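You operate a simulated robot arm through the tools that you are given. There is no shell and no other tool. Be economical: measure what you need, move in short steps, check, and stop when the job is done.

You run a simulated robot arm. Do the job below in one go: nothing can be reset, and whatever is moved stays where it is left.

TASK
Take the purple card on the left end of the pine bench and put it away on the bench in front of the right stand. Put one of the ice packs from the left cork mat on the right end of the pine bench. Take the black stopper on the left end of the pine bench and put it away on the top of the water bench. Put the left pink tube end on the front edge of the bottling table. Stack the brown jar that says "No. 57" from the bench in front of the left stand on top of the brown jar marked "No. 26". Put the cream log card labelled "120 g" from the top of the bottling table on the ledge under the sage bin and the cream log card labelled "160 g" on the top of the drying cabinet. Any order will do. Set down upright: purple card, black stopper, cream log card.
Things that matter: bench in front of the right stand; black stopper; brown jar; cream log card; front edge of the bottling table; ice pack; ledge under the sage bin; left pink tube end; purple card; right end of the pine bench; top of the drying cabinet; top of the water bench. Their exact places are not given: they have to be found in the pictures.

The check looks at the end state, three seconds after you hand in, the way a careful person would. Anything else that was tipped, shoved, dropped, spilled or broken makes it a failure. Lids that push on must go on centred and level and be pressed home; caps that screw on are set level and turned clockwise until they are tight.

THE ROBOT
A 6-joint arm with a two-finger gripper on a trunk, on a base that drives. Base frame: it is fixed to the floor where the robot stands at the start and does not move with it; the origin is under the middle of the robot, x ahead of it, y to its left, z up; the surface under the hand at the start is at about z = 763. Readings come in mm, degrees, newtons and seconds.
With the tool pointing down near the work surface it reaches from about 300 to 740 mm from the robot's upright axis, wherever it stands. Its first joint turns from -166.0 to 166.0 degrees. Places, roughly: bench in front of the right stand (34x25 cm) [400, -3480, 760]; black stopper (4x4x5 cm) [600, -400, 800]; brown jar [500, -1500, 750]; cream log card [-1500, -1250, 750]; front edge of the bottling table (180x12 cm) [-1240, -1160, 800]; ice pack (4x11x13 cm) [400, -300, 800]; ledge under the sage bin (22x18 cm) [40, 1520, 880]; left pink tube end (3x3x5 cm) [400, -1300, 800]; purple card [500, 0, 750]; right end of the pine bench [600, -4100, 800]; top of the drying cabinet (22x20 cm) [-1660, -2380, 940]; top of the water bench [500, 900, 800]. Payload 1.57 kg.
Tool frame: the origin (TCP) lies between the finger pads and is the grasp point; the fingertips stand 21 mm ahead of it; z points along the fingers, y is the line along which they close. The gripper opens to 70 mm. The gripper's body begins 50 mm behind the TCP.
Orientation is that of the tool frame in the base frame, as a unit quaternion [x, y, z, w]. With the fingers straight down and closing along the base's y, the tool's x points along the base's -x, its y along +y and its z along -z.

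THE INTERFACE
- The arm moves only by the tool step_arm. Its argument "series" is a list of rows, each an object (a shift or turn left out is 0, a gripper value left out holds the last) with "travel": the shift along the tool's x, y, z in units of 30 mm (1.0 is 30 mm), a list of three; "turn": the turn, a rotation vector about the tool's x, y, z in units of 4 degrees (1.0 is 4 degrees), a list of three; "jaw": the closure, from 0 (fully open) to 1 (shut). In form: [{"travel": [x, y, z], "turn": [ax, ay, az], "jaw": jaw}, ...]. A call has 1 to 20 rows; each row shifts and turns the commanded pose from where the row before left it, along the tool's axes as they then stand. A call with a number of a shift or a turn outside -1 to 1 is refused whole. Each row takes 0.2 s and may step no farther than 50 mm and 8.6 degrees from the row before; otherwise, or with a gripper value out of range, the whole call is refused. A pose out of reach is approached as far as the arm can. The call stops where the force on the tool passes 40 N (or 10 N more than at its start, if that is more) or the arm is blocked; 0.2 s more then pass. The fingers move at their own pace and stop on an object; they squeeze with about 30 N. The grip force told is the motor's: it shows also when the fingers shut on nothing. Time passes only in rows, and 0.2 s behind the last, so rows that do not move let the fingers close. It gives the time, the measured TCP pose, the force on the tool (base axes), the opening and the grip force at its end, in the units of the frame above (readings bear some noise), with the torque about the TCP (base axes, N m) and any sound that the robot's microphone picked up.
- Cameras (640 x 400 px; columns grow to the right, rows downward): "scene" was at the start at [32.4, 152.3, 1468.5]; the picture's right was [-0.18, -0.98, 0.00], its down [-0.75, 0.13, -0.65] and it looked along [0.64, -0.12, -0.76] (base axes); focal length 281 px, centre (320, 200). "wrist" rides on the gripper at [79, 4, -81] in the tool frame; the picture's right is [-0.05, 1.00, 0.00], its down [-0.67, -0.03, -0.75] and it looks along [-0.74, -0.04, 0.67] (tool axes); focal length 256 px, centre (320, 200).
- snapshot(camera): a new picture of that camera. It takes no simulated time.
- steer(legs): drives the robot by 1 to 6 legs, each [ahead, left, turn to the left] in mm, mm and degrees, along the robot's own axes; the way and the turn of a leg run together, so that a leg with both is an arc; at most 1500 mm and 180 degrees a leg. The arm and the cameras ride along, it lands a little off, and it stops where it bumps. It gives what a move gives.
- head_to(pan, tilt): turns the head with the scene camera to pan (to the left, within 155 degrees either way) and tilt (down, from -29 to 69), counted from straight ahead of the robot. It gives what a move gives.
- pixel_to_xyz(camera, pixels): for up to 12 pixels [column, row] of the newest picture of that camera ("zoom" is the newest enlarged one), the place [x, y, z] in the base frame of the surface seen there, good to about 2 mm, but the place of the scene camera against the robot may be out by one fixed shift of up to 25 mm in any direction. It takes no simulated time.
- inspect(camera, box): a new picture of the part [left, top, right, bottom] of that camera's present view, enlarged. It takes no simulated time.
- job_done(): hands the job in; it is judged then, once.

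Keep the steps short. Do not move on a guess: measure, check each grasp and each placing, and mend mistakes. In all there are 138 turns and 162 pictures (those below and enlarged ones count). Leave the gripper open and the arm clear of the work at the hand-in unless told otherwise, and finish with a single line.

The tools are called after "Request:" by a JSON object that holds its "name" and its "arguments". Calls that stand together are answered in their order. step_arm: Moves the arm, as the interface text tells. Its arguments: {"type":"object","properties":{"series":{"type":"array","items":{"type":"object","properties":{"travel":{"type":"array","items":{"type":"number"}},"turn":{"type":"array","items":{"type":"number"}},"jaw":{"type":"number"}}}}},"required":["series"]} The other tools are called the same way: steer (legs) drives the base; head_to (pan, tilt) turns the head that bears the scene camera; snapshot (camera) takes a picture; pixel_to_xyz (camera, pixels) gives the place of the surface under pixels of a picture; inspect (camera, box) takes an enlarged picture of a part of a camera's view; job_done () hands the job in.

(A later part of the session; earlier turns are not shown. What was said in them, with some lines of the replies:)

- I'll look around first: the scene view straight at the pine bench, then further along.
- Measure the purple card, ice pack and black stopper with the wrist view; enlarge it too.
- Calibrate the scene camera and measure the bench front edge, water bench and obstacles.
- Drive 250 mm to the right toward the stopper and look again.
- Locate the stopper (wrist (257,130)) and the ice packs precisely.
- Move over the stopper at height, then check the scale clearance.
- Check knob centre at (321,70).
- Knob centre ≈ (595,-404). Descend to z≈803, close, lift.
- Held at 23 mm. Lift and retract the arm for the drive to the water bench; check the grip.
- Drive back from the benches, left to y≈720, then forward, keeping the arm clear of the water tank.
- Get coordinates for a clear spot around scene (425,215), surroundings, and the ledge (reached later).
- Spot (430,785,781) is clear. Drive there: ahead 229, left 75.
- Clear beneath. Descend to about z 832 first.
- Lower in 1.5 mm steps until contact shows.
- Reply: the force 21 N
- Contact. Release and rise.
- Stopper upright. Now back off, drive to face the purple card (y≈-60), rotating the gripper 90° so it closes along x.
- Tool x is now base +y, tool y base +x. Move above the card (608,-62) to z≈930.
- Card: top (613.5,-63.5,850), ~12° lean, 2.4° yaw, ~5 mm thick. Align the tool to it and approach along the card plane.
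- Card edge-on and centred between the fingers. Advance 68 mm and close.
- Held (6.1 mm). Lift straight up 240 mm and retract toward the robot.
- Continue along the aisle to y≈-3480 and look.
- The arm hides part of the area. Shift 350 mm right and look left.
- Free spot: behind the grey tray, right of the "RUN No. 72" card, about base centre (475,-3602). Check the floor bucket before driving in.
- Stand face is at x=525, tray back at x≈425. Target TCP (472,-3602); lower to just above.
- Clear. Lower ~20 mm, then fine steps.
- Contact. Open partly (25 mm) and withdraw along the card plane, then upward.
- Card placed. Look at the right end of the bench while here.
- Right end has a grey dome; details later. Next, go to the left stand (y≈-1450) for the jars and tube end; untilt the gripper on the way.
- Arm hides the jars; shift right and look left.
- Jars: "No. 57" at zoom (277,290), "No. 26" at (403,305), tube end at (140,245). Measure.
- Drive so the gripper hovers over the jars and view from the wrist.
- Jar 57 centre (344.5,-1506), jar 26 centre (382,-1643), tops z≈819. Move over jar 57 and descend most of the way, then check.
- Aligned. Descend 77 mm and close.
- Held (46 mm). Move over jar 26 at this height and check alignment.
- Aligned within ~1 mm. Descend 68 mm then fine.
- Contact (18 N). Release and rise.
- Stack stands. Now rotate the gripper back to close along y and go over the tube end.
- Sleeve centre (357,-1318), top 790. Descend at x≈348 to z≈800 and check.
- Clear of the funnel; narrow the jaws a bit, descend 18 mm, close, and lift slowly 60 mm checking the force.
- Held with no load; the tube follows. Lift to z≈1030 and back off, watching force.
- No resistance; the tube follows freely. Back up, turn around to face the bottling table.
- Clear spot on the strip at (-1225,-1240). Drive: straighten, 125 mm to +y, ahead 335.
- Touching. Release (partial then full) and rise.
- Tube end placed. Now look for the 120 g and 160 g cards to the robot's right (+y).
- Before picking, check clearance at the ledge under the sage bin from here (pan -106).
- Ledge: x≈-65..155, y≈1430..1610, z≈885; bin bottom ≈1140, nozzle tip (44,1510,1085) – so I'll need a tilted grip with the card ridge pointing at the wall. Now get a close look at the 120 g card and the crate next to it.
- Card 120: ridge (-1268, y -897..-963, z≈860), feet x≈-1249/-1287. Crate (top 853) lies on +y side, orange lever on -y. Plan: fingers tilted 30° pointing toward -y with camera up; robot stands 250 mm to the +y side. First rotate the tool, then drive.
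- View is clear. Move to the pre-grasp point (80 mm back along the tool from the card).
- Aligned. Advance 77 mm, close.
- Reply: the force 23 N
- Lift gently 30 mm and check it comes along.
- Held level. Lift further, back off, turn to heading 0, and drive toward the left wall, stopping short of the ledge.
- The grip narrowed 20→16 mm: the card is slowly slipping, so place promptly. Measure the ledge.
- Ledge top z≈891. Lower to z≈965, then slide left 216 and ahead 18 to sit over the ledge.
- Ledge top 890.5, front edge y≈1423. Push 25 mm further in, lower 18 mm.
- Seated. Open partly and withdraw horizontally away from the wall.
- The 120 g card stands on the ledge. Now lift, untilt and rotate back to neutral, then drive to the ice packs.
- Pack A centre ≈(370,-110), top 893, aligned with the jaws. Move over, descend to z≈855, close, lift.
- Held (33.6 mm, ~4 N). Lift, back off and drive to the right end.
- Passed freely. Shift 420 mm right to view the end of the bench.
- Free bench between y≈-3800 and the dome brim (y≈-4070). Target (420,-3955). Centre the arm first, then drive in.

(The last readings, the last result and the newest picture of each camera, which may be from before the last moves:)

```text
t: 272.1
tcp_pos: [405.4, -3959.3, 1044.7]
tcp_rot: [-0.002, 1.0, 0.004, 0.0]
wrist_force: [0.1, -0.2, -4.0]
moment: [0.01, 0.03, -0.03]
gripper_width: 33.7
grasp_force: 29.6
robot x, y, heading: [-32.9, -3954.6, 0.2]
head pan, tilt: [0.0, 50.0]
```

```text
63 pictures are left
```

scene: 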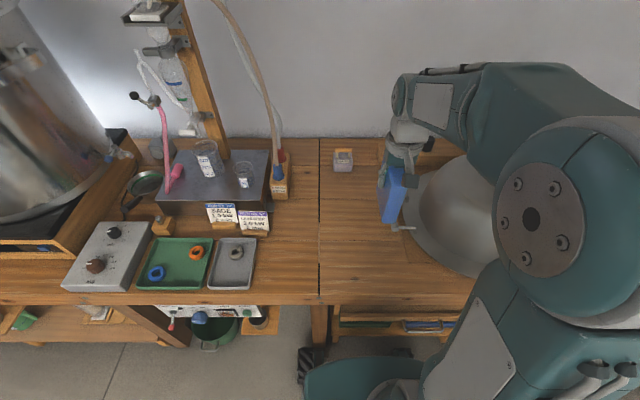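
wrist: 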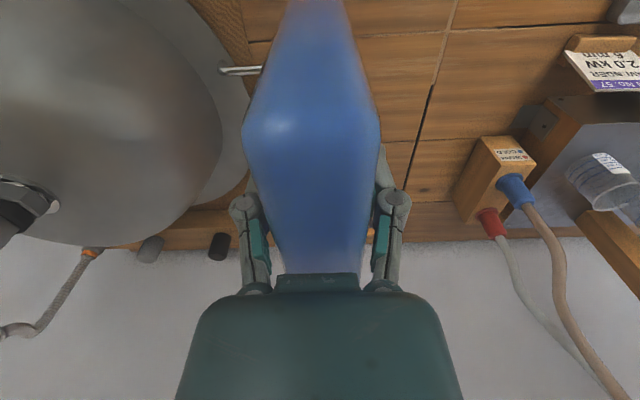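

Request:
{"name": "pixel_to_xyz", "arguments": {"camera": "wrist", "pixels": [[255, 70], [230, 70], [240, 130], [220, 30], [250, 10], [410, 130], [400, 60], [215, 245], [370, 20]]}}

Request:
{"name": "pixel_to_xyz", "arguments": {"camera": "scene", "pixels": [[395, 228], [412, 228], [420, 250], [395, 280], [350, 250], [345, 160], [380, 205]]}}

```text
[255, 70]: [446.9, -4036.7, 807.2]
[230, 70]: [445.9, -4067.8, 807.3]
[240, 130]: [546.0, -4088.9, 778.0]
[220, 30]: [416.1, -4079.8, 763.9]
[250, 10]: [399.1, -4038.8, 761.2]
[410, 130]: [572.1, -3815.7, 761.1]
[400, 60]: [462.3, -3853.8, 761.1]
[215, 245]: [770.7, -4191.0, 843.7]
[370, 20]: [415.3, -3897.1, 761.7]
```

```text
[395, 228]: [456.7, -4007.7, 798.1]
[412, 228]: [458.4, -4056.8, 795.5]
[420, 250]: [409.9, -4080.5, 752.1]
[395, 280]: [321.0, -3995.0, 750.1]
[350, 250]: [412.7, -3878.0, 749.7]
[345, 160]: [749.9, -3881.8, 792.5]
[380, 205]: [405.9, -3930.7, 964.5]
```

Shift 42 mm to +y, away from the dome handle, and lower to just above the bench.

Request:
{"name": "step_arm", "arguments": {"series": [{"travel": [0, 0.7, 0]}, {"travel": [0, 0.7, 0]}, {"travel": [0, 0, 1]}, {"travel": [0, 0, 1]}, {"travel": [0, 0, 1]}, {"travel": [0, 0, 1]}, {"travel": [0, 0, 1]}, {"travel": [0, 0, 0.7]}, {"travel": [0, 0, 0.4]}, {"travel": [0, 0, 0]}]}}

Request:
{"name": "inspect", "arguments": {"camera": "scene", "box": [280, 140, 480, 300]}}

```text
t: 274.3
tcp_pos: [405.8, -3912.9, 862.3]
tcp_rot: [-0.003, 1.0, 0.003, -0.001]
wrist_force: [0.3, 0.1, -4.1]
moment: [0.03, 0.0, 0.02]
gripper_width: 33.7
grasp_force: 29.7
robot x, y, heading: [-31.2, -3954.5, 0.3]
head pan, tilt: [0.0, 50.0]
```

```text
2.50 times, centred on (380, 220) of scene
```

zoom: 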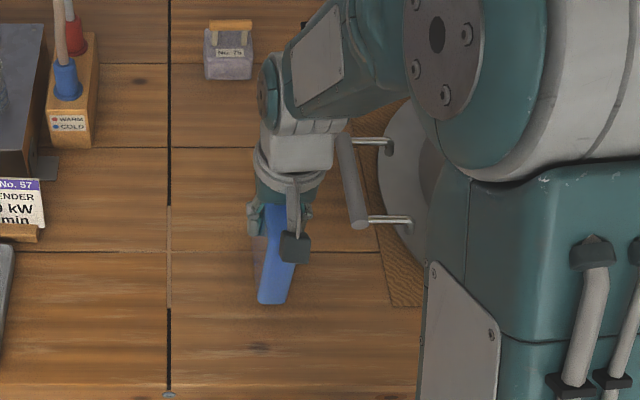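

Request:
{"name": "step_arm", "arguments": {"series": [{"travel": [0, 0, 0.1]}, {"travel": [0, 0, 0.07]}, {"travel": [0, 0, 0.05]}, {"travel": [0, 0, 0]}]}}

Request:
{"name": "step_arm", "arguments": {"series": [{"travel": [0, 0, 0.05]}, {"travel": [0, 0, 0]}]}}

```text
t: 275.3
tcp_pos: [405.5, -3914.0, 855.2]
tcp_rot: [-0.003, 1.0, 0.003, 0.0]
wrist_force: [0.2, 0.4, -3.5]
moment: [-0.04, 0.01, 0.02]
gripper_width: 33.6
grasp_force: 29.3
robot x, y, heading: [-34.1, -3955.0, -0.2]
head pan, tilt: [0.0, 50.0]
```

```text
t: 275.9
tcp_pos: [404.4, -3914.8, 855.1]
tcp_rot: [-0.002, 1.0, 0.004, 0.0]
wrist_force: [-0.5, 0.2, -4.0]
moment: [-0.03, 0.02, 0.0]
gripper_width: 33.6
grasp_force: 30.3
robot x, y, heading: [-31.9, -3953.8, -0.1]
head pan, tilt: [0.0, 50.0]
```

Request:
{"name": "step_arm", "arguments": {"series": [{"travel": [0, 0, 0.05]}, {"travel": [0, 0, 0.04]}, {"travel": [0, 0, 0]}]}}

```text
t: 276.7
tcp_pos: [406.1, -3913.5, 852.6]
tcp_rot: [-0.003, 1.0, 0.004, 0.002]
wrist_force: [-1.6, -0.4, 20.9]
moment: [0.01, -0.01, -0.02]
gripper_width: 33.8
grasp_force: 30.3
robot x, y, heading: [-34.2, -3954.8, -0.1]
head pan, tilt: [0.0, 50.0]
```

Contact. Release and rise, then check.

Request:
{"name": "step_arm", "arguments": {"series": [{"travel": [0, 0, -0.03]}, {"jaw": 0}, {"jaw": 0}, {"jaw": 0}, {"travel": [0, 0, -0.5]}, {"travel": [0, 0, -1]}, {"travel": [0, 0, -1]}, {"travel": [0, 0, -1]}, {"travel": [0, 0, -1]}, {"travel": [0, 0, -1]}, {"travel": [0, 0, -1]}, {"travel": [0, 0, 0]}]}}

Request:
{"name": "snapshot", "arguments": {"camera": "wrist"}}

Request:
{"name": "head_to", "arguments": {"pan": 150, "tilt": 20}}

Request:
{"name": "snapshot", "arguments": {"camera": "scene"}}

```text
t: 279.3
tcp_pos: [404.8, -3914.3, 1047.4]
tcp_rot: [-0.003, 1.0, 0.003, 0.0]
wrist_force: [-0.4, -0.6, -1.1]
moment: [0.0, 0.01, 0.02]
gripper_width: 70.3
grasp_force: 0.0
robot x, y, heading: [-32.0, -3956.0, -0.1]
head pan, tilt: [0.0, 50.0]
```

```text
61 pictures are left
```

wrist: 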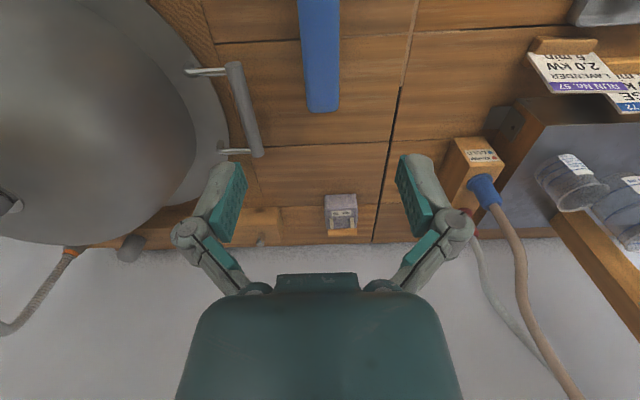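

```text
t: 281.7
tcp_pos: [405.3, -3914.1, 1048.1]
tcp_rot: [-0.003, 1.0, 0.004, 0.0]
wrist_force: [0.1, -0.5, -1.0]
moment: [0.0, 0.04, 0.01]
gripper_width: 70.0
grasp_force: 0.0
robot x, y, heading: [-33.6, -3953.4, 0.2]
head pan, tilt: [150.0, 20.0]
```

```text
60 pictures are left
```

scene: 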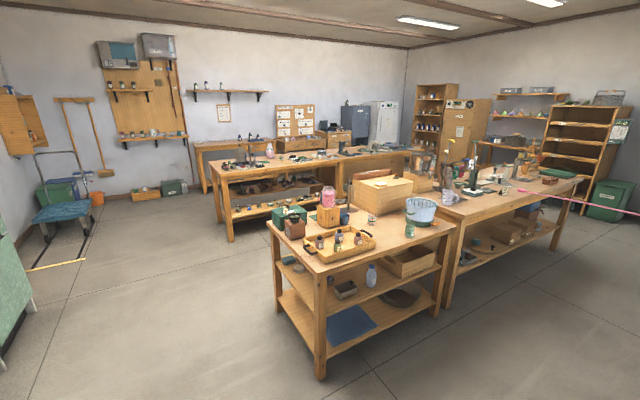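

Ice pack stands. Now measure the route to the back side of the island (for the 160 g card): island end and rear table feet.

Request:
{"name": "pixel_to_xyz", "arguments": {"camera": "scene", "pixels": [[270, 225], [318, 262], [452, 222], [231, 240], [213, 168], [340, 150], [320, 370], [375, 190], [412, 182], [60, 215], [200, 300], [380, 212]]}}

Request:
{"name": "inspect", "arguments": {"camera": "scene", "box": [200, 120, 480, 295]}}

```text
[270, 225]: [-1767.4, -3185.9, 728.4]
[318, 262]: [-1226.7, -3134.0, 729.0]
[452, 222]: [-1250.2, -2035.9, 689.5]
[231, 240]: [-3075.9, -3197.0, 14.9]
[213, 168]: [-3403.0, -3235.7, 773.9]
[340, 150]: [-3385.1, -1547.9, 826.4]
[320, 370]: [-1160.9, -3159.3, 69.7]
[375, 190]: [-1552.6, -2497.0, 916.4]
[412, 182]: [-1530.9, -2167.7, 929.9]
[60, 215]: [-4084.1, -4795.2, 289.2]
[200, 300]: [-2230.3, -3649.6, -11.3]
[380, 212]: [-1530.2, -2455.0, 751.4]
```

```text
2.29 times, centred on (340, 208) of scene
```

zoom: 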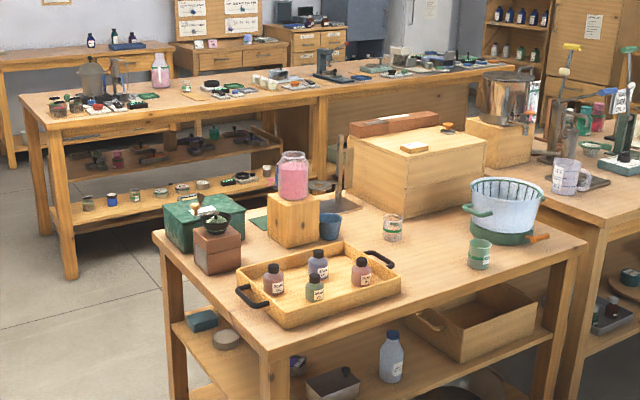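

Aisle behind the island is ~1.3 m wide. Drive around: back to x≈-2400 at y≈-3955, then left to y≈-1200.

Request:
{"name": "steer", "arguments": {"legs": [[-1200, 0, 0], [-1170, 0, 0]]}}

Request:
{"name": "head_to", "arguments": {"pan": 35, "tilt": 25}}

Request:
{"name": "snapshot", "arguments": {"camera": "scene"}}

```text
t: 293.3
tcp_pos: [-1969.0, -3909.1, 1047.6]
tcp_rot: [0.0, 1.0, 0.003, 0.001]
wrist_force: [-1.2, -0.3, -0.3]
moment: [0.02, -0.01, 0.0]
gripper_width: 69.8
grasp_force: 0.1
robot x, y, heading: [-2409.3, -3947.0, -0.3]
head pan, tilt: [150.0, 20.0]
```

```text
t: 295.3
tcp_pos: [-1968.6, -3908.6, 1047.2]
tcp_rot: [0.0, 1.0, 0.004, 0.0]
wrist_force: [-0.2, -0.8, -0.6]
moment: [0.01, 0.03, -0.01]
gripper_width: 70.0
grasp_force: 0.0
robot x, y, heading: [-2406.7, -3947.8, -0.2]
head pan, tilt: [35.0, 25.0]
```

```text
58 pictures are left
```

scene: 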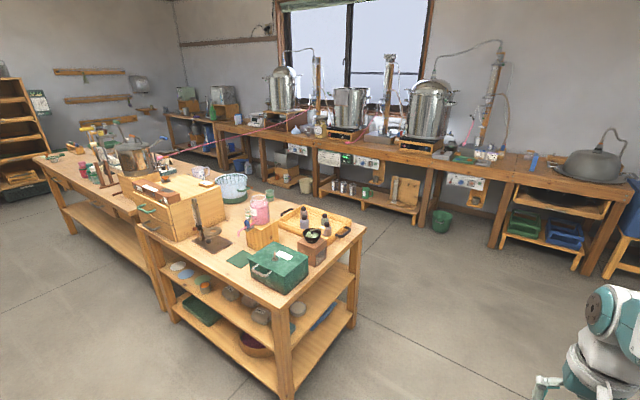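

Request:
{"name": "steer", "arguments": {"legs": [[0, 1450, 0.2]]}}

Request:
{"name": "head_to", "arguments": {"pan": 10, "tilt": 40}}

Request:
{"name": "snapshot", "arguments": {"camera": "scene"}}

```text
t: 302.5
tcp_pos: [-1964.0, -2449.2, 1046.8]
tcp_rot: [-0.002, 1.0, 0.004, 0.0]
wrist_force: [0.1, -0.3, -0.1]
moment: [-0.01, -0.03, -0.02]
gripper_width: 69.9
grasp_force: 0.0
robot x, y, heading: [-2400.3, -2482.4, -0.2]
head pan, tilt: [35.0, 25.0]
```

```text
t: 303.4
tcp_pos: [-1963.6, -2448.7, 1047.3]
tcp_rot: [-0.002, 1.0, 0.003, 0.0]
wrist_force: [-0.2, -0.1, 0.3]
moment: [-0.02, 0.04, 0.04]
gripper_width: 69.9
grasp_force: 0.1
robot x, y, heading: [-2400.6, -2490.7, -0.3]
head pan, tilt: [10.0, 40.0]
```

```text
57 pictures are left
```

scene: 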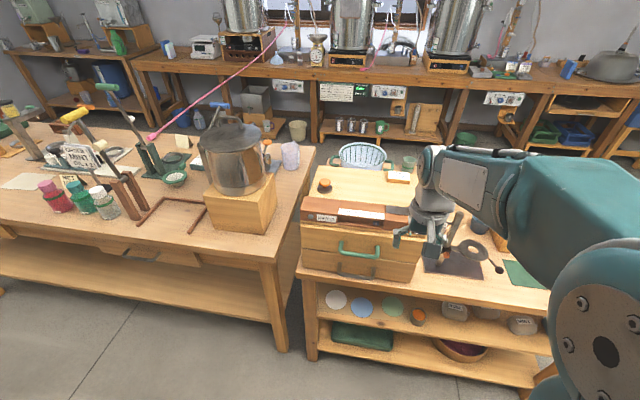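

Request:
{"name": "inspect", "arguments": {"camera": "scene", "box": [280, 130, 480, 290]}}

Request:
{"name": "pixel_to_xyz", "arguments": {"camera": "zoom", "pixels": [[70, 170], [120, 115], [230, 150], [320, 170], [100, 230], [310, 250], [115, 140], [300, 110], [180, 175], [200, 300], [100, 110], [250, 200]]}}

Request:
{"name": "inspect", "arguments": {"camera": "scene", "box": [0, 100, 240, 260]}}

```text
2.50 times, centred on (380, 210) of scene
```

zoom: 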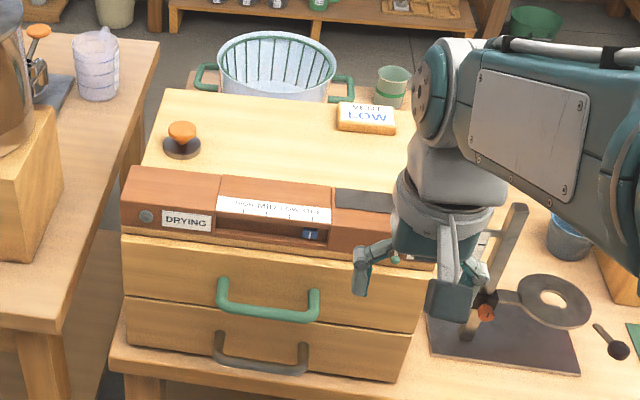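

```text
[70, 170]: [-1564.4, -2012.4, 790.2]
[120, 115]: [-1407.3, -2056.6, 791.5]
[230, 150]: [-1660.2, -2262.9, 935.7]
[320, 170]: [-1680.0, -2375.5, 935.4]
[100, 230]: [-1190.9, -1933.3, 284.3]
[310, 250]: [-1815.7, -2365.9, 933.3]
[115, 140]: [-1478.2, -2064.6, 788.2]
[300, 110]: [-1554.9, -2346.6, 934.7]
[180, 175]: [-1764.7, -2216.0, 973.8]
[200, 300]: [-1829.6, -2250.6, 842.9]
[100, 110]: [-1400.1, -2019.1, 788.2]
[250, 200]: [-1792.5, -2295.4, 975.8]
```

```text
2.50 times, centred on (120, 180) of scene
```

zoom: 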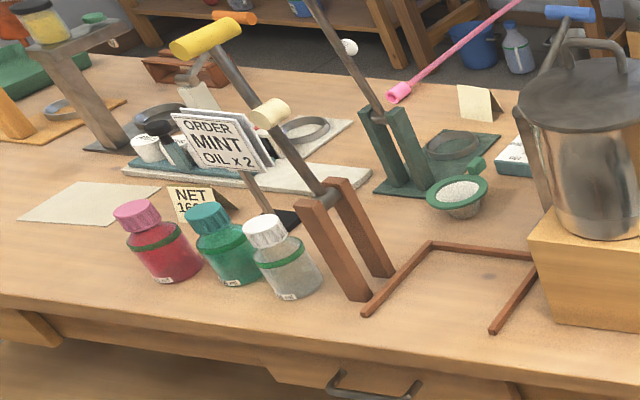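

It reads "NET 160 g". Rotate the gripper 90° (closing along x, camera on +y side), then drive to y≈-1190.

Request:
{"name": "step_arm", "arguments": {"series": [{"turn": [0, 0, 1]}, {"turn": [0, 0, 1]}, {"turn": [0, 0, 1]}, {"turn": [0, 0, 1]}, {"turn": [0, 0, 1]}, {"turn": [0, 0, 1]}, {"turn": [0, 0, 1]}, {"turn": [0, 0, 1]}, {"turn": [0, 0, 1]}, {"turn": [0, 0, 1]}, {"turn": [0, 0, 1]}, {"turn": [0, 0, 1]}, {"turn": [0, 0, 1]}, {"turn": [0, 0, 1]}, {"turn": [0, 0, 1]}, {"turn": [0, 0, 1]}, {"turn": [0, 0, 1]}, {"turn": [0, 0, 1]}, {"turn": [0, 0, 1]}, {"turn": [0, 0, 1]}]}}

Request:
{"name": "step_arm", "arguments": {"series": [{"turn": [0, 0, 1]}, {"turn": [0, 0, 1]}, {"turn": [0, 0, 0.5]}, {"travel": [0, 0, 0]}]}}

Request:
{"name": "steer", "arguments": {"legs": [[0, 1295, 0.2]]}}

Request:
{"name": "head_to", "arguments": {"pan": -10, "tilt": 40}}

Request:
{"name": "snapshot", "arguments": {"camera": "scene"}}

Request:
{"name": "inspect", "arguments": {"camera": "scene", "box": [200, 90, 440, 260]}}

```text
t: 307.6
tcp_pos: [-1963.9, -2448.3, 1047.2]
tcp_rot: [0.642, 0.767, 0.001, -0.002]
wrist_force: [-1.0, 0.2, 0.0]
moment: [0.03, 0.02, -0.01]
gripper_width: 70.0
grasp_force: 0.0
robot x, y, heading: [-2399.2, -2495.7, -0.2]
head pan, tilt: [10.0, 40.0]
```

```text
t: 308.6
tcp_pos: [-1963.3, -2448.8, 1047.3]
tcp_rot: [0.706, 0.708, 0.002, -0.002]
wrist_force: [0.6, -0.9, -0.3]
moment: [0.0, 0.0, 0.01]
gripper_width: 70.0
grasp_force: 0.1
robot x, y, heading: [-2401.3, -2487.6, -0.2]
head pan, tilt: [10.0, 40.0]
```

```text
t: 315.1
tcp_pos: [-1967.1, -1144.1, 1047.9]
tcp_rot: [0.703, 0.711, 0.003, -0.003]
wrist_force: [-0.1, 0.6, -0.2]
moment: [-0.02, -0.01, 0.0]
gripper_width: 70.3
grasp_force: 0.0
robot x, y, heading: [-2403.0, -1187.1, 0.2]
head pan, tilt: [10.0, 40.0]
```

```text
t: 316.0
tcp_pos: [-1967.5, -1144.0, 1048.8]
tcp_rot: [0.703, 0.711, 0.001, -0.002]
wrist_force: [-0.8, 0.0, 0.4]
moment: [0.01, 0.03, 0.02]
gripper_width: 69.9
grasp_force: 0.1
robot x, y, heading: [-2405.9, -1187.9, 0.2]
head pan, tilt: [-10.0, 40.0]
```

```text
54 pictures are left
```

scene: 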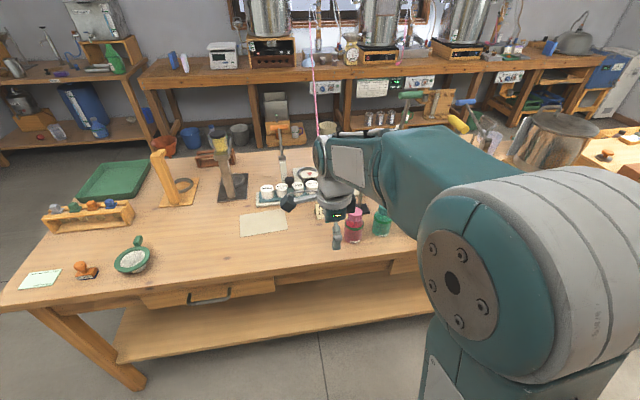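

```text
2.35 times, centred on (320, 175) of scene
```

zoom: 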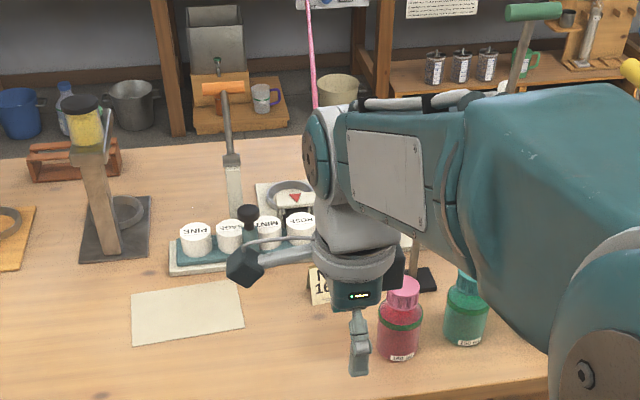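

Request:
{"name": "pixel_to_xyz", "arguments": {"camera": "scene", "pixels": [[170, 290], [260, 272], [355, 235], [348, 212], [380, 225], [318, 215], [365, 208], [200, 305]]}}

Request:
{"name": "steer", "arguments": {"legs": [[200, 0, 0]]}}

Request:
{"name": "snapshot", "arguments": {"camera": "wrist"}}

```text
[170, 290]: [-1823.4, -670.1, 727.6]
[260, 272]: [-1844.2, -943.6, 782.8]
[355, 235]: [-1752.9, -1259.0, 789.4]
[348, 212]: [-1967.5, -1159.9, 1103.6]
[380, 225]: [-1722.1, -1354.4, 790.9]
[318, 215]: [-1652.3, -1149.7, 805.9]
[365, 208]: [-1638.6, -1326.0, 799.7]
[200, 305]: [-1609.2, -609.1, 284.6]
```

```text
t: 317.6
tcp_pos: [-1768.3, -1141.1, 1047.5]
tcp_rot: [0.703, 0.711, 0.002, -0.002]
wrist_force: [0.4, -0.3, 0.4]
moment: [-0.03, 0.0, 0.02]
gripper_width: 69.9
grasp_force: 0.1
robot x, y, heading: [-2206.4, -1186.8, 0.4]
head pan, tilt: [-10.0, 40.0]
```

```text
52 pictures are left
```

wrist: 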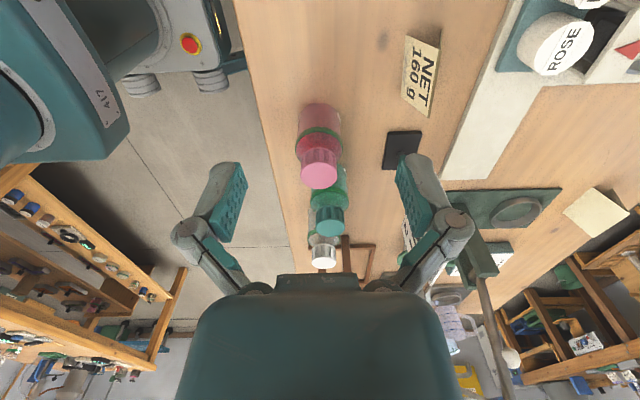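

Request:
{"name": "inspect", "arguments": {"camera": "wrist", "box": [360, 10, 480, 190]}}

Request:
{"name": "pixel_to_xyz", "arguments": {"camera": "wrist", "pixels": [[438, 50], [432, 80], [427, 115], [412, 40], [404, 95], [420, 75], [400, 150], [320, 175], [320, 110], [330, 215], [465, 150]]}}

```text
2.22 times, centred on (420, 100) of wrist
```

zoom: 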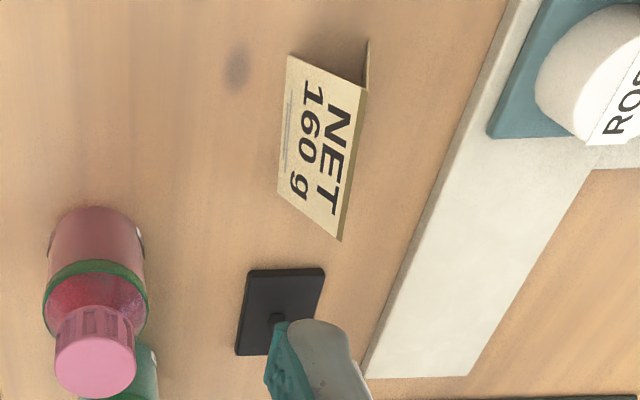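

```text
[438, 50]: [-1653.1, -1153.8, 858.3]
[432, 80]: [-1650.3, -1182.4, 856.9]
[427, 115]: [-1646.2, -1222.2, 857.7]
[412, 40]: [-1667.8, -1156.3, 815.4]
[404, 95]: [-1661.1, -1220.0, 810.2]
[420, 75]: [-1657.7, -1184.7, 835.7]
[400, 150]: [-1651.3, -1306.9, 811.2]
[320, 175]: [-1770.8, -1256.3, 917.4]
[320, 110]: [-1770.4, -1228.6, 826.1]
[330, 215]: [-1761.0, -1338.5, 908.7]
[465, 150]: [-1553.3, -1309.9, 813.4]
```

Card 160 ridge centre (-1649,-1188,861), yaw ~6°. Align and hover at z≈900.

Request:
{"name": "step_arm", "arguments": {"series": [{"turn": [0, 0, -1]}, {"turn": [0, 0, -0.3]}, {"travel": [-0.42, 0.945, 0]}, {"travel": [-0.42, 0.945, 0]}, {"travel": [-0.42, 0.945, 0]}, {"travel": [-0.42, 0.945, 0]}, {"travel": [0, 0, 1]}, {"travel": [0, 0, 1]}, {"travel": [0, 0, 1]}, {"travel": [0, 0, 1]}, {"travel": [0, 0, 0.8]}, {"travel": [0, 0, 0]}]}}

Request:
{"name": "snapshot", "arguments": {"camera": "wrist"}}

```text
t: 320.2
tcp_pos: [-1650.4, -1178.7, 903.5]
tcp_rot: [0.67, 0.742, 0.002, -0.002]
wrist_force: [-0.4, -1.3, -0.5]
moment: [-0.02, 0.0, -0.01]
gripper_width: 70.1
grasp_force: 0.1
robot x, y, heading: [-2201.5, -1187.7, 0.3]
head pan, tilt: [-10.0, 40.0]
```

```text
50 pictures are left
```

wrist: 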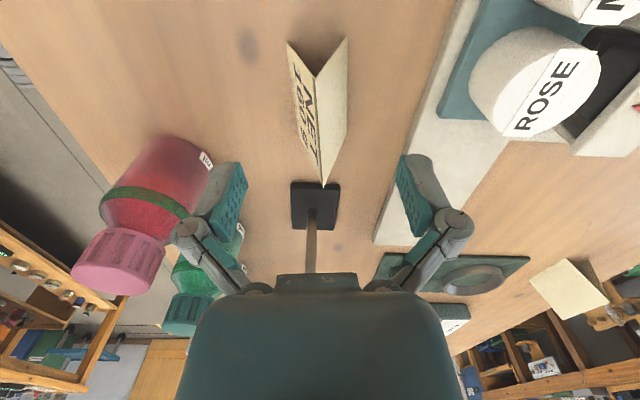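

Request:
{"name": "pixel_to_xyz", "arguments": {"camera": "wrist", "pixels": [[316, 78], [320, 130], [324, 175], [210, 165], [205, 150], [165, 240], [392, 190], [292, 60], [345, 60]]}}

```text
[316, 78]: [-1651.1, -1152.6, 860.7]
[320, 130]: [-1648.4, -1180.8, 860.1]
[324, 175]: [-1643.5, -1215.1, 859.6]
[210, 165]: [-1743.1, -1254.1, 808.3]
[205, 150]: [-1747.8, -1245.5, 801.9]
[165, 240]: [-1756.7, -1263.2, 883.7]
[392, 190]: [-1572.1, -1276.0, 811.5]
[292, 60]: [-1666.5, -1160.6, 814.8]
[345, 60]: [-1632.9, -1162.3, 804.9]
```

Request:
{"name": "step_arm", "arguments": {"series": [{"travel": [0, 0.06, 0.8]}, {"travel": [0, 0, 0.8]}, {"travel": [0, 0, 0.5]}, {"travel": [0, 0, 0]}, {"jaw": 1}, {"jaw": 1}, {"jaw": 1}, {"jaw": 1}, {"jaw": 1}]}}

Request:
{"name": "snapshot", "arguments": {"camera": "wrist"}}

```text
t: 322.2
tcp_pos: [-1647.4, -1179.2, 842.1]
tcp_rot: [0.67, 0.743, 0.003, 0.0]
wrist_force: [0.7, 0.8, 19.9]
moment: [-0.07, -0.03, 0.04]
gripper_width: 22.9
grasp_force: 29.6
robot x, y, heading: [-2203.3, -1186.1, 0.2]
head pan, tilt: [-10.0, 40.0]
```

```text
49 pictures are left
```

wrist: 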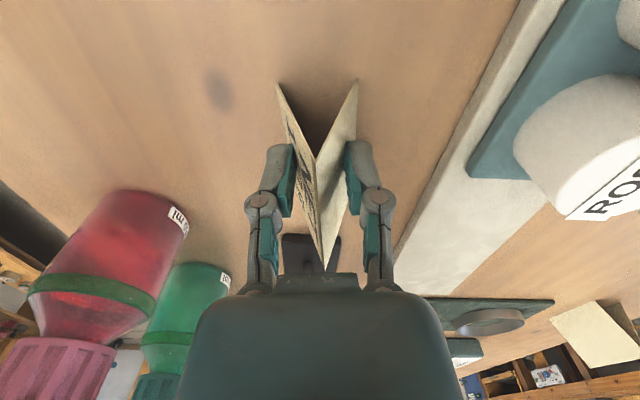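

Gripped (22.9 mm). Lift, retract, back off and drive to the drying cabinet.

Request:
{"name": "step_arm", "arguments": {"series": [{"travel": [0, 0, -0.5]}, {"travel": [0, 0, -1]}, {"travel": [0, 0, -1]}, {"travel": [0, 0, -1]}, {"travel": [0, 0, -1]}, {"travel": [0, 0, -1]}, {"travel": [0, 0, -1]}, {"travel": [0, 0, -1]}, {"travel": [0, 0, 0]}]}}

Request:
{"name": "steer", "arguments": {"legs": [[-290, 0, 0], [0, -1150, 0]]}}

Request:
{"name": "snapshot", "arguments": {"camera": "wrist"}}

Request:
{"name": "head_to", "arguments": {"pan": 10, "tilt": 40}}

Request:
{"name": "snapshot", "arguments": {"camera": "scene"}}

```text
t: 324.2
tcp_pos: [-1647.3, -1180.4, 1066.9]
tcp_rot: [0.67, 0.743, 0.002, -0.002]
wrist_force: [0.1, -0.4, -0.3]
moment: [-0.01, 0.0, 0.02]
gripper_width: 22.8
grasp_force: 29.6
robot x, y, heading: [-2208.5, -1190.2, 0.5]
head pan, tilt: [-10.0, 40.0]
```

```text
t: 331.6
tcp_pos: [-1927.8, -2327.5, 1066.5]
tcp_rot: [0.668, 0.744, 0.002, -0.002]
wrist_force: [0.1, 0.9, 0.1]
moment: [-0.03, -0.02, 0.0]
gripper_width: 22.2
grasp_force: 29.7
robot x, y, heading: [-2484.1, -2334.1, 0.8]
head pan, tilt: [-10.0, 40.0]
```

```text
48 pictures are left
```

wrist: 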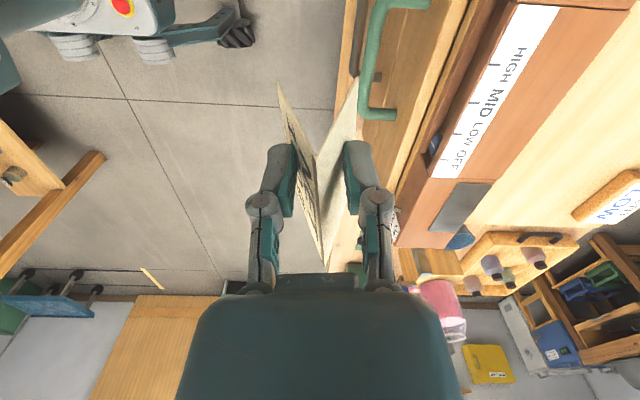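

```text
t: 332.4
tcp_pos: [-1926.9, -2328.1, 1065.9]
tcp_rot: [0.669, 0.743, 0.002, -0.002]
wrist_force: [-0.3, 0.2, 0.1]
moment: [-0.02, 0.0, 0.0]
gripper_width: 22.1
grasp_force: 30.4
robot x, y, heading: [-2484.1, -2335.0, 0.6]
head pan, tilt: [10.0, 40.0]
```

```text
47 pictures are left
```

scene: 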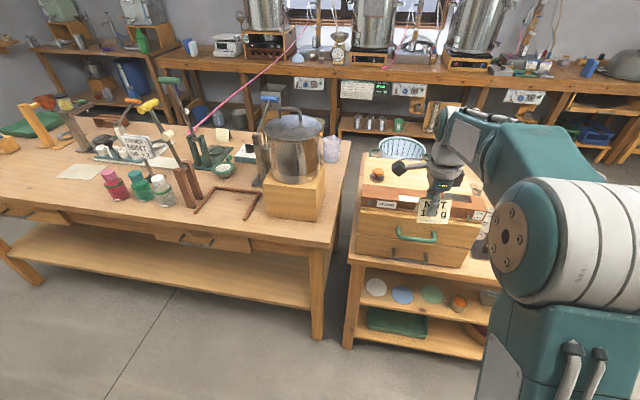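

Request:
{"name": "pixel_to_xyz", "arguments": {"camera": "wrist", "pixels": [[560, 120], [520, 200], [470, 225], [600, 60], [480, 190], [395, 245], [585, 210], [540, 30], [600, 200], [490, 240]]}}

Request:
{"name": "inspect", "arguments": {"camera": "scene", "box": [340, 120, 500, 260]}}

Request:
{"name": "pixel_to_xyz", "arguments": {"camera": "zoom", "pixels": [[150, 210], [145, 195], [130, 155], [90, 220], [200, 150], [330, 215], [270, 190]]}}

```text
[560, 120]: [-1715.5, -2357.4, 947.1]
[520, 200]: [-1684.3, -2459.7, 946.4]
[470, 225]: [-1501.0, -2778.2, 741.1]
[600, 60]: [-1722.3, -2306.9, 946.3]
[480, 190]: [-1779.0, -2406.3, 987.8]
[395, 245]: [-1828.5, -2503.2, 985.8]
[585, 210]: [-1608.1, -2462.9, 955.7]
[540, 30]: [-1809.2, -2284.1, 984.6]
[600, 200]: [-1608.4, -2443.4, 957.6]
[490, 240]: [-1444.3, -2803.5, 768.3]
```

```text
2.86 times, centred on (420, 190) of scene
```

zoom: 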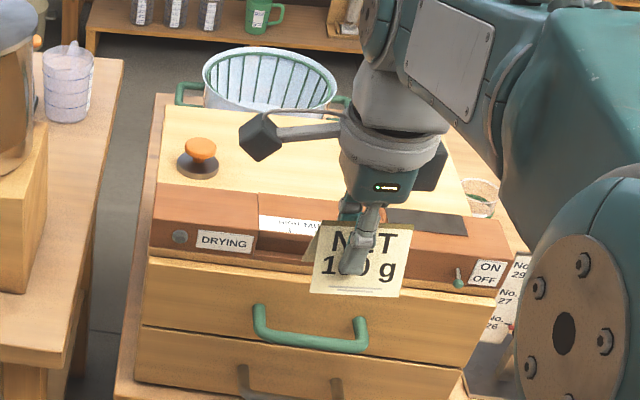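

```text
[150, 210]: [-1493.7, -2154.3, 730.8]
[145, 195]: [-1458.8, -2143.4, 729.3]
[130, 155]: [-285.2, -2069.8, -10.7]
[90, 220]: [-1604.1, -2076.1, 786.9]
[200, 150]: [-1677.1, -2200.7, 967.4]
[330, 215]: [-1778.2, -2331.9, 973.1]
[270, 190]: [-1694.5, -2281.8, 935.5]
```

Top z=947, panel in front z=986 (clears). Drive ahead 268 mm over the top, then view.

Request:
{"name": "steer", "arguments": {"legs": [[268, -6, 0]]}}

Request:
{"name": "snapshot", "arguments": {"camera": "wrist"}}

```text
t: 334.4
tcp_pos: [-1659.8, -2331.8, 1067.0]
tcp_rot: [0.668, 0.744, 0.002, -0.002]
wrist_force: [0.3, 0.1, -0.6]
moment: [0.01, 0.0, -0.03]
gripper_width: 21.7
grasp_force: 29.8
robot x, y, heading: [-2216.9, -2338.8, 0.5]
head pan, tilt: [10.0, 40.0]
```

```text
45 pictures are left
```

wrist: 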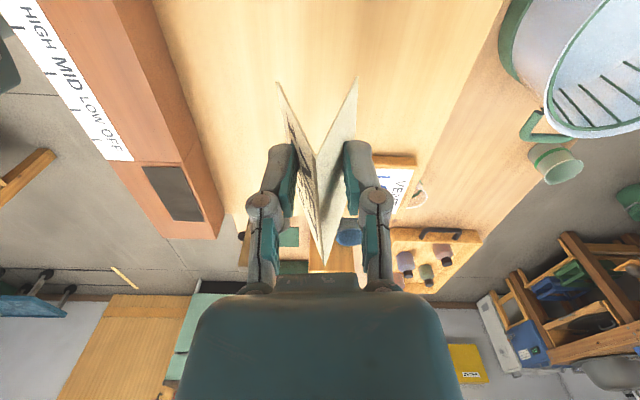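

Request:
{"name": "step_arm", "arguments": {"series": [{"travel": [0, 0, 1]}, {"travel": [0, 0, 0.9]}, {"travel": [0, 0, 0.5]}, {"travel": [0, 0, 0]}]}}

Request:
{"name": "step_arm", "arguments": {"series": [{"travel": [0, 0, 0.05]}, {"travel": [0, 0, 0.05]}, {"travel": [0, 0, 0]}]}}

Request:
{"name": "inspect", "arguments": {"camera": "scene", "box": [340, 100, 500, 220]}}

```text
t: 335.4
tcp_pos: [-1658.6, -2331.6, 992.7]
tcp_rot: [0.668, 0.744, 0.002, -0.001]
wrist_force: [-0.5, 0.2, 0.0]
moment: [0.0, 0.01, -0.01]
gripper_width: 21.6
grasp_force: 29.8
robot x, y, heading: [-2215.8, -2339.3, 0.5]
head pan, tilt: [10.0, 40.0]
```

```text
t: 336.1
tcp_pos: [-1658.8, -2331.3, 991.4]
tcp_rot: [0.669, 0.743, 0.003, -0.001]
wrist_force: [-0.2, 0.8, -0.8]
moment: [0.02, 0.0, 0.0]
gripper_width: 21.6
grasp_force: 29.9
robot x, y, heading: [-2217.8, -2335.4, 0.6]
head pan, tilt: [10.0, 40.0]
```

```text
3.33 times, centred on (420, 160) of scene
```

zoom: 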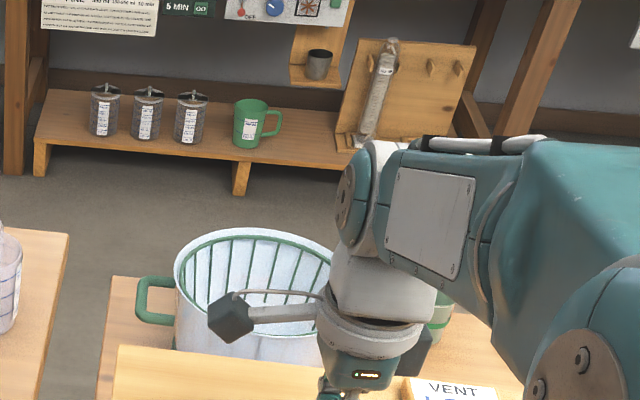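

Request:
{"name": "step_arm", "arguments": {"series": [{"travel": [0, 0, 0.04]}, {"travel": [0, 0, 0.04]}, {"travel": [0, 0, 0]}]}}

Request:
{"name": "step_arm", "arguments": {"series": [{"travel": [0, 0, 0.03]}, {"travel": [0, 0, 0]}]}}

```text
t: 336.9
tcp_pos: [-1659.8, -2330.9, 990.0]
tcp_rot: [0.668, 0.744, 0.004, -0.001]
wrist_force: [-1.2, -0.8, 14.6]
moment: [-0.09, 0.06, -0.01]
gripper_width: 21.4
grasp_force: 29.8
robot x, y, heading: [-2221.0, -2339.1, 0.6]
head pan, tilt: [10.0, 40.0]
```

```text
t: 337.6
tcp_pos: [-1658.7, -2331.4, 990.9]
tcp_rot: [0.668, 0.744, 0.003, 0.0]
wrist_force: [2.8, -0.4, 28.2]
moment: [-0.06, -0.05, 0.02]
gripper_width: 21.4
grasp_force: 30.1
robot x, y, heading: [-2216.7, -2337.4, 0.6]
head pan, tilt: [10.0, 40.0]
```

Seated. Ease off 1 mm, open, rise, retract.

Request:
{"name": "step_arm", "arguments": {"series": [{"travel": [0, 0, -0.04]}, {"jaw": 0.3}, {"jaw": 0.3}, {"jaw": 0.3}, {"travel": [0, 0, -0.5]}, {"travel": [0, 0, -1]}, {"travel": [0, 0, -1]}, {"travel": [0, 0, -1]}, {"travel": [0, 0, -0.5], "jaw": 0}, {"travel": [0, 0, 0]}, {"travel": [0, 0, 0]}]}}

Request:
{"name": "snapshot", "arguments": {"camera": "wrist"}}

Request:
{"name": "steer", "arguments": {"legs": [[-300, 0, 0]]}}

Request:
{"name": "snapshot", "arguments": {"camera": "scene"}}

Request:
{"name": "inspect", "arguments": {"camera": "scene", "box": [340, 120, 500, 260]}}

```text
t: 339.9
tcp_pos: [-1658.8, -2331.8, 1108.4]
tcp_rot: [0.668, 0.744, 0.002, -0.002]
wrist_force: [-0.2, -0.3, -0.2]
moment: [0.02, 0.03, 0.02]
gripper_width: 70.1
grasp_force: 0.1
robot x, y, heading: [-2218.4, -2342.9, 0.7]
head pan, tilt: [10.0, 40.0]
```

```text
43 pictures are left
```

wrist: 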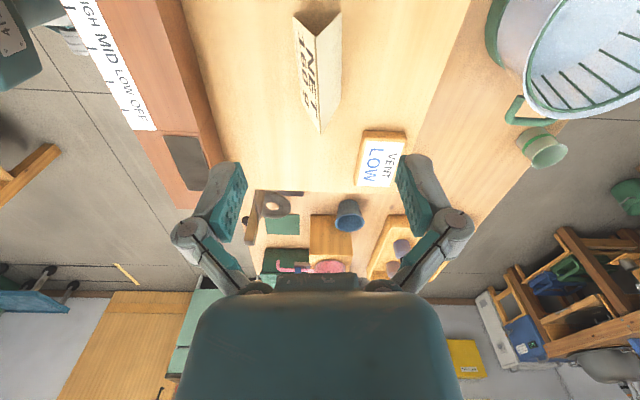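

```text
t: 342.0
tcp_pos: [-1957.8, -2334.3, 1109.6]
tcp_rot: [0.667, 0.745, 0.003, -0.001]
wrist_force: [0.1, 0.0, -0.1]
moment: [0.0, 0.01, 0.0]
gripper_width: 70.1
grasp_force: 0.0
robot x, y, heading: [-2511.5, -2341.1, 0.7]
head pan, tilt: [10.0, 40.0]
```

```text
42 pictures are left
```

scene: 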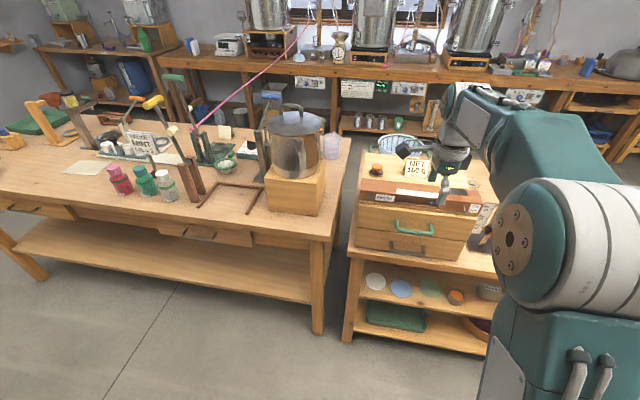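

```text
2.86 times, centred on (420, 190) of scene
```

zoom: 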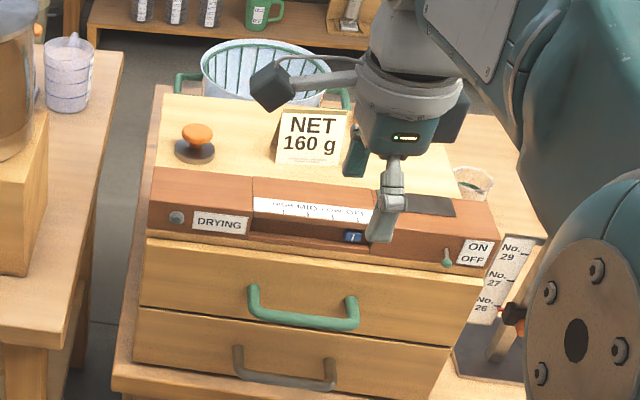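

160 g card is upright on the cabinet. Quick check that the tube end and the jar stack are still where left.

Request:
{"name": "inspect", "arguments": {"camera": "scene", "box": [130, 80, 290, 180]}}

Request:
{"name": "inspect", "arguments": {"camera": "scene", "box": [280, 20, 400, 100]}}

Request:
{"name": "pixel_to_xyz", "arguments": {"camera": "scene", "pixels": [[193, 129], [195, 126]]}}

```text
4.00 times, centred on (210, 130) of scene
```

zoom: 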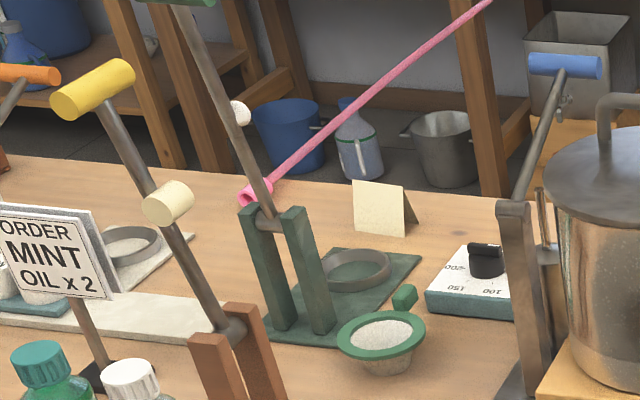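

```text
5.00 times, centred on (340, 60) of scene
```

zoom: 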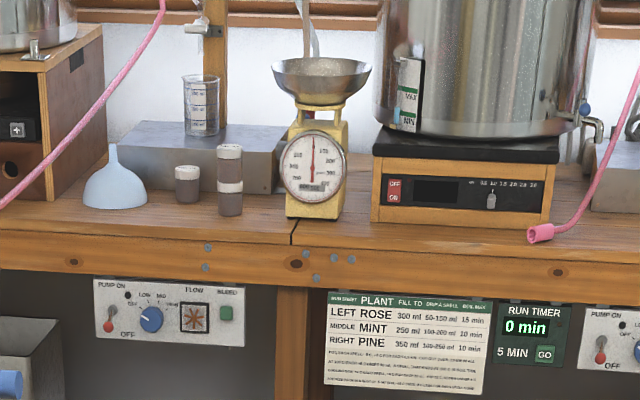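

```text
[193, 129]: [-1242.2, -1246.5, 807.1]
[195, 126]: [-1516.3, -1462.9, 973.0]
```

Everything is where it should be: the tube end is at (-1242,-1247) on the front edge and the jars are stacked. The gripper is open and clear, so I'm handing in.

Request:
{"name": "job_done", "arguments": {}}

```text
The job is handed in.
```

All seven placements are finished and checked in the pictures, and the job is handed in with the gripper open and the arm clear.
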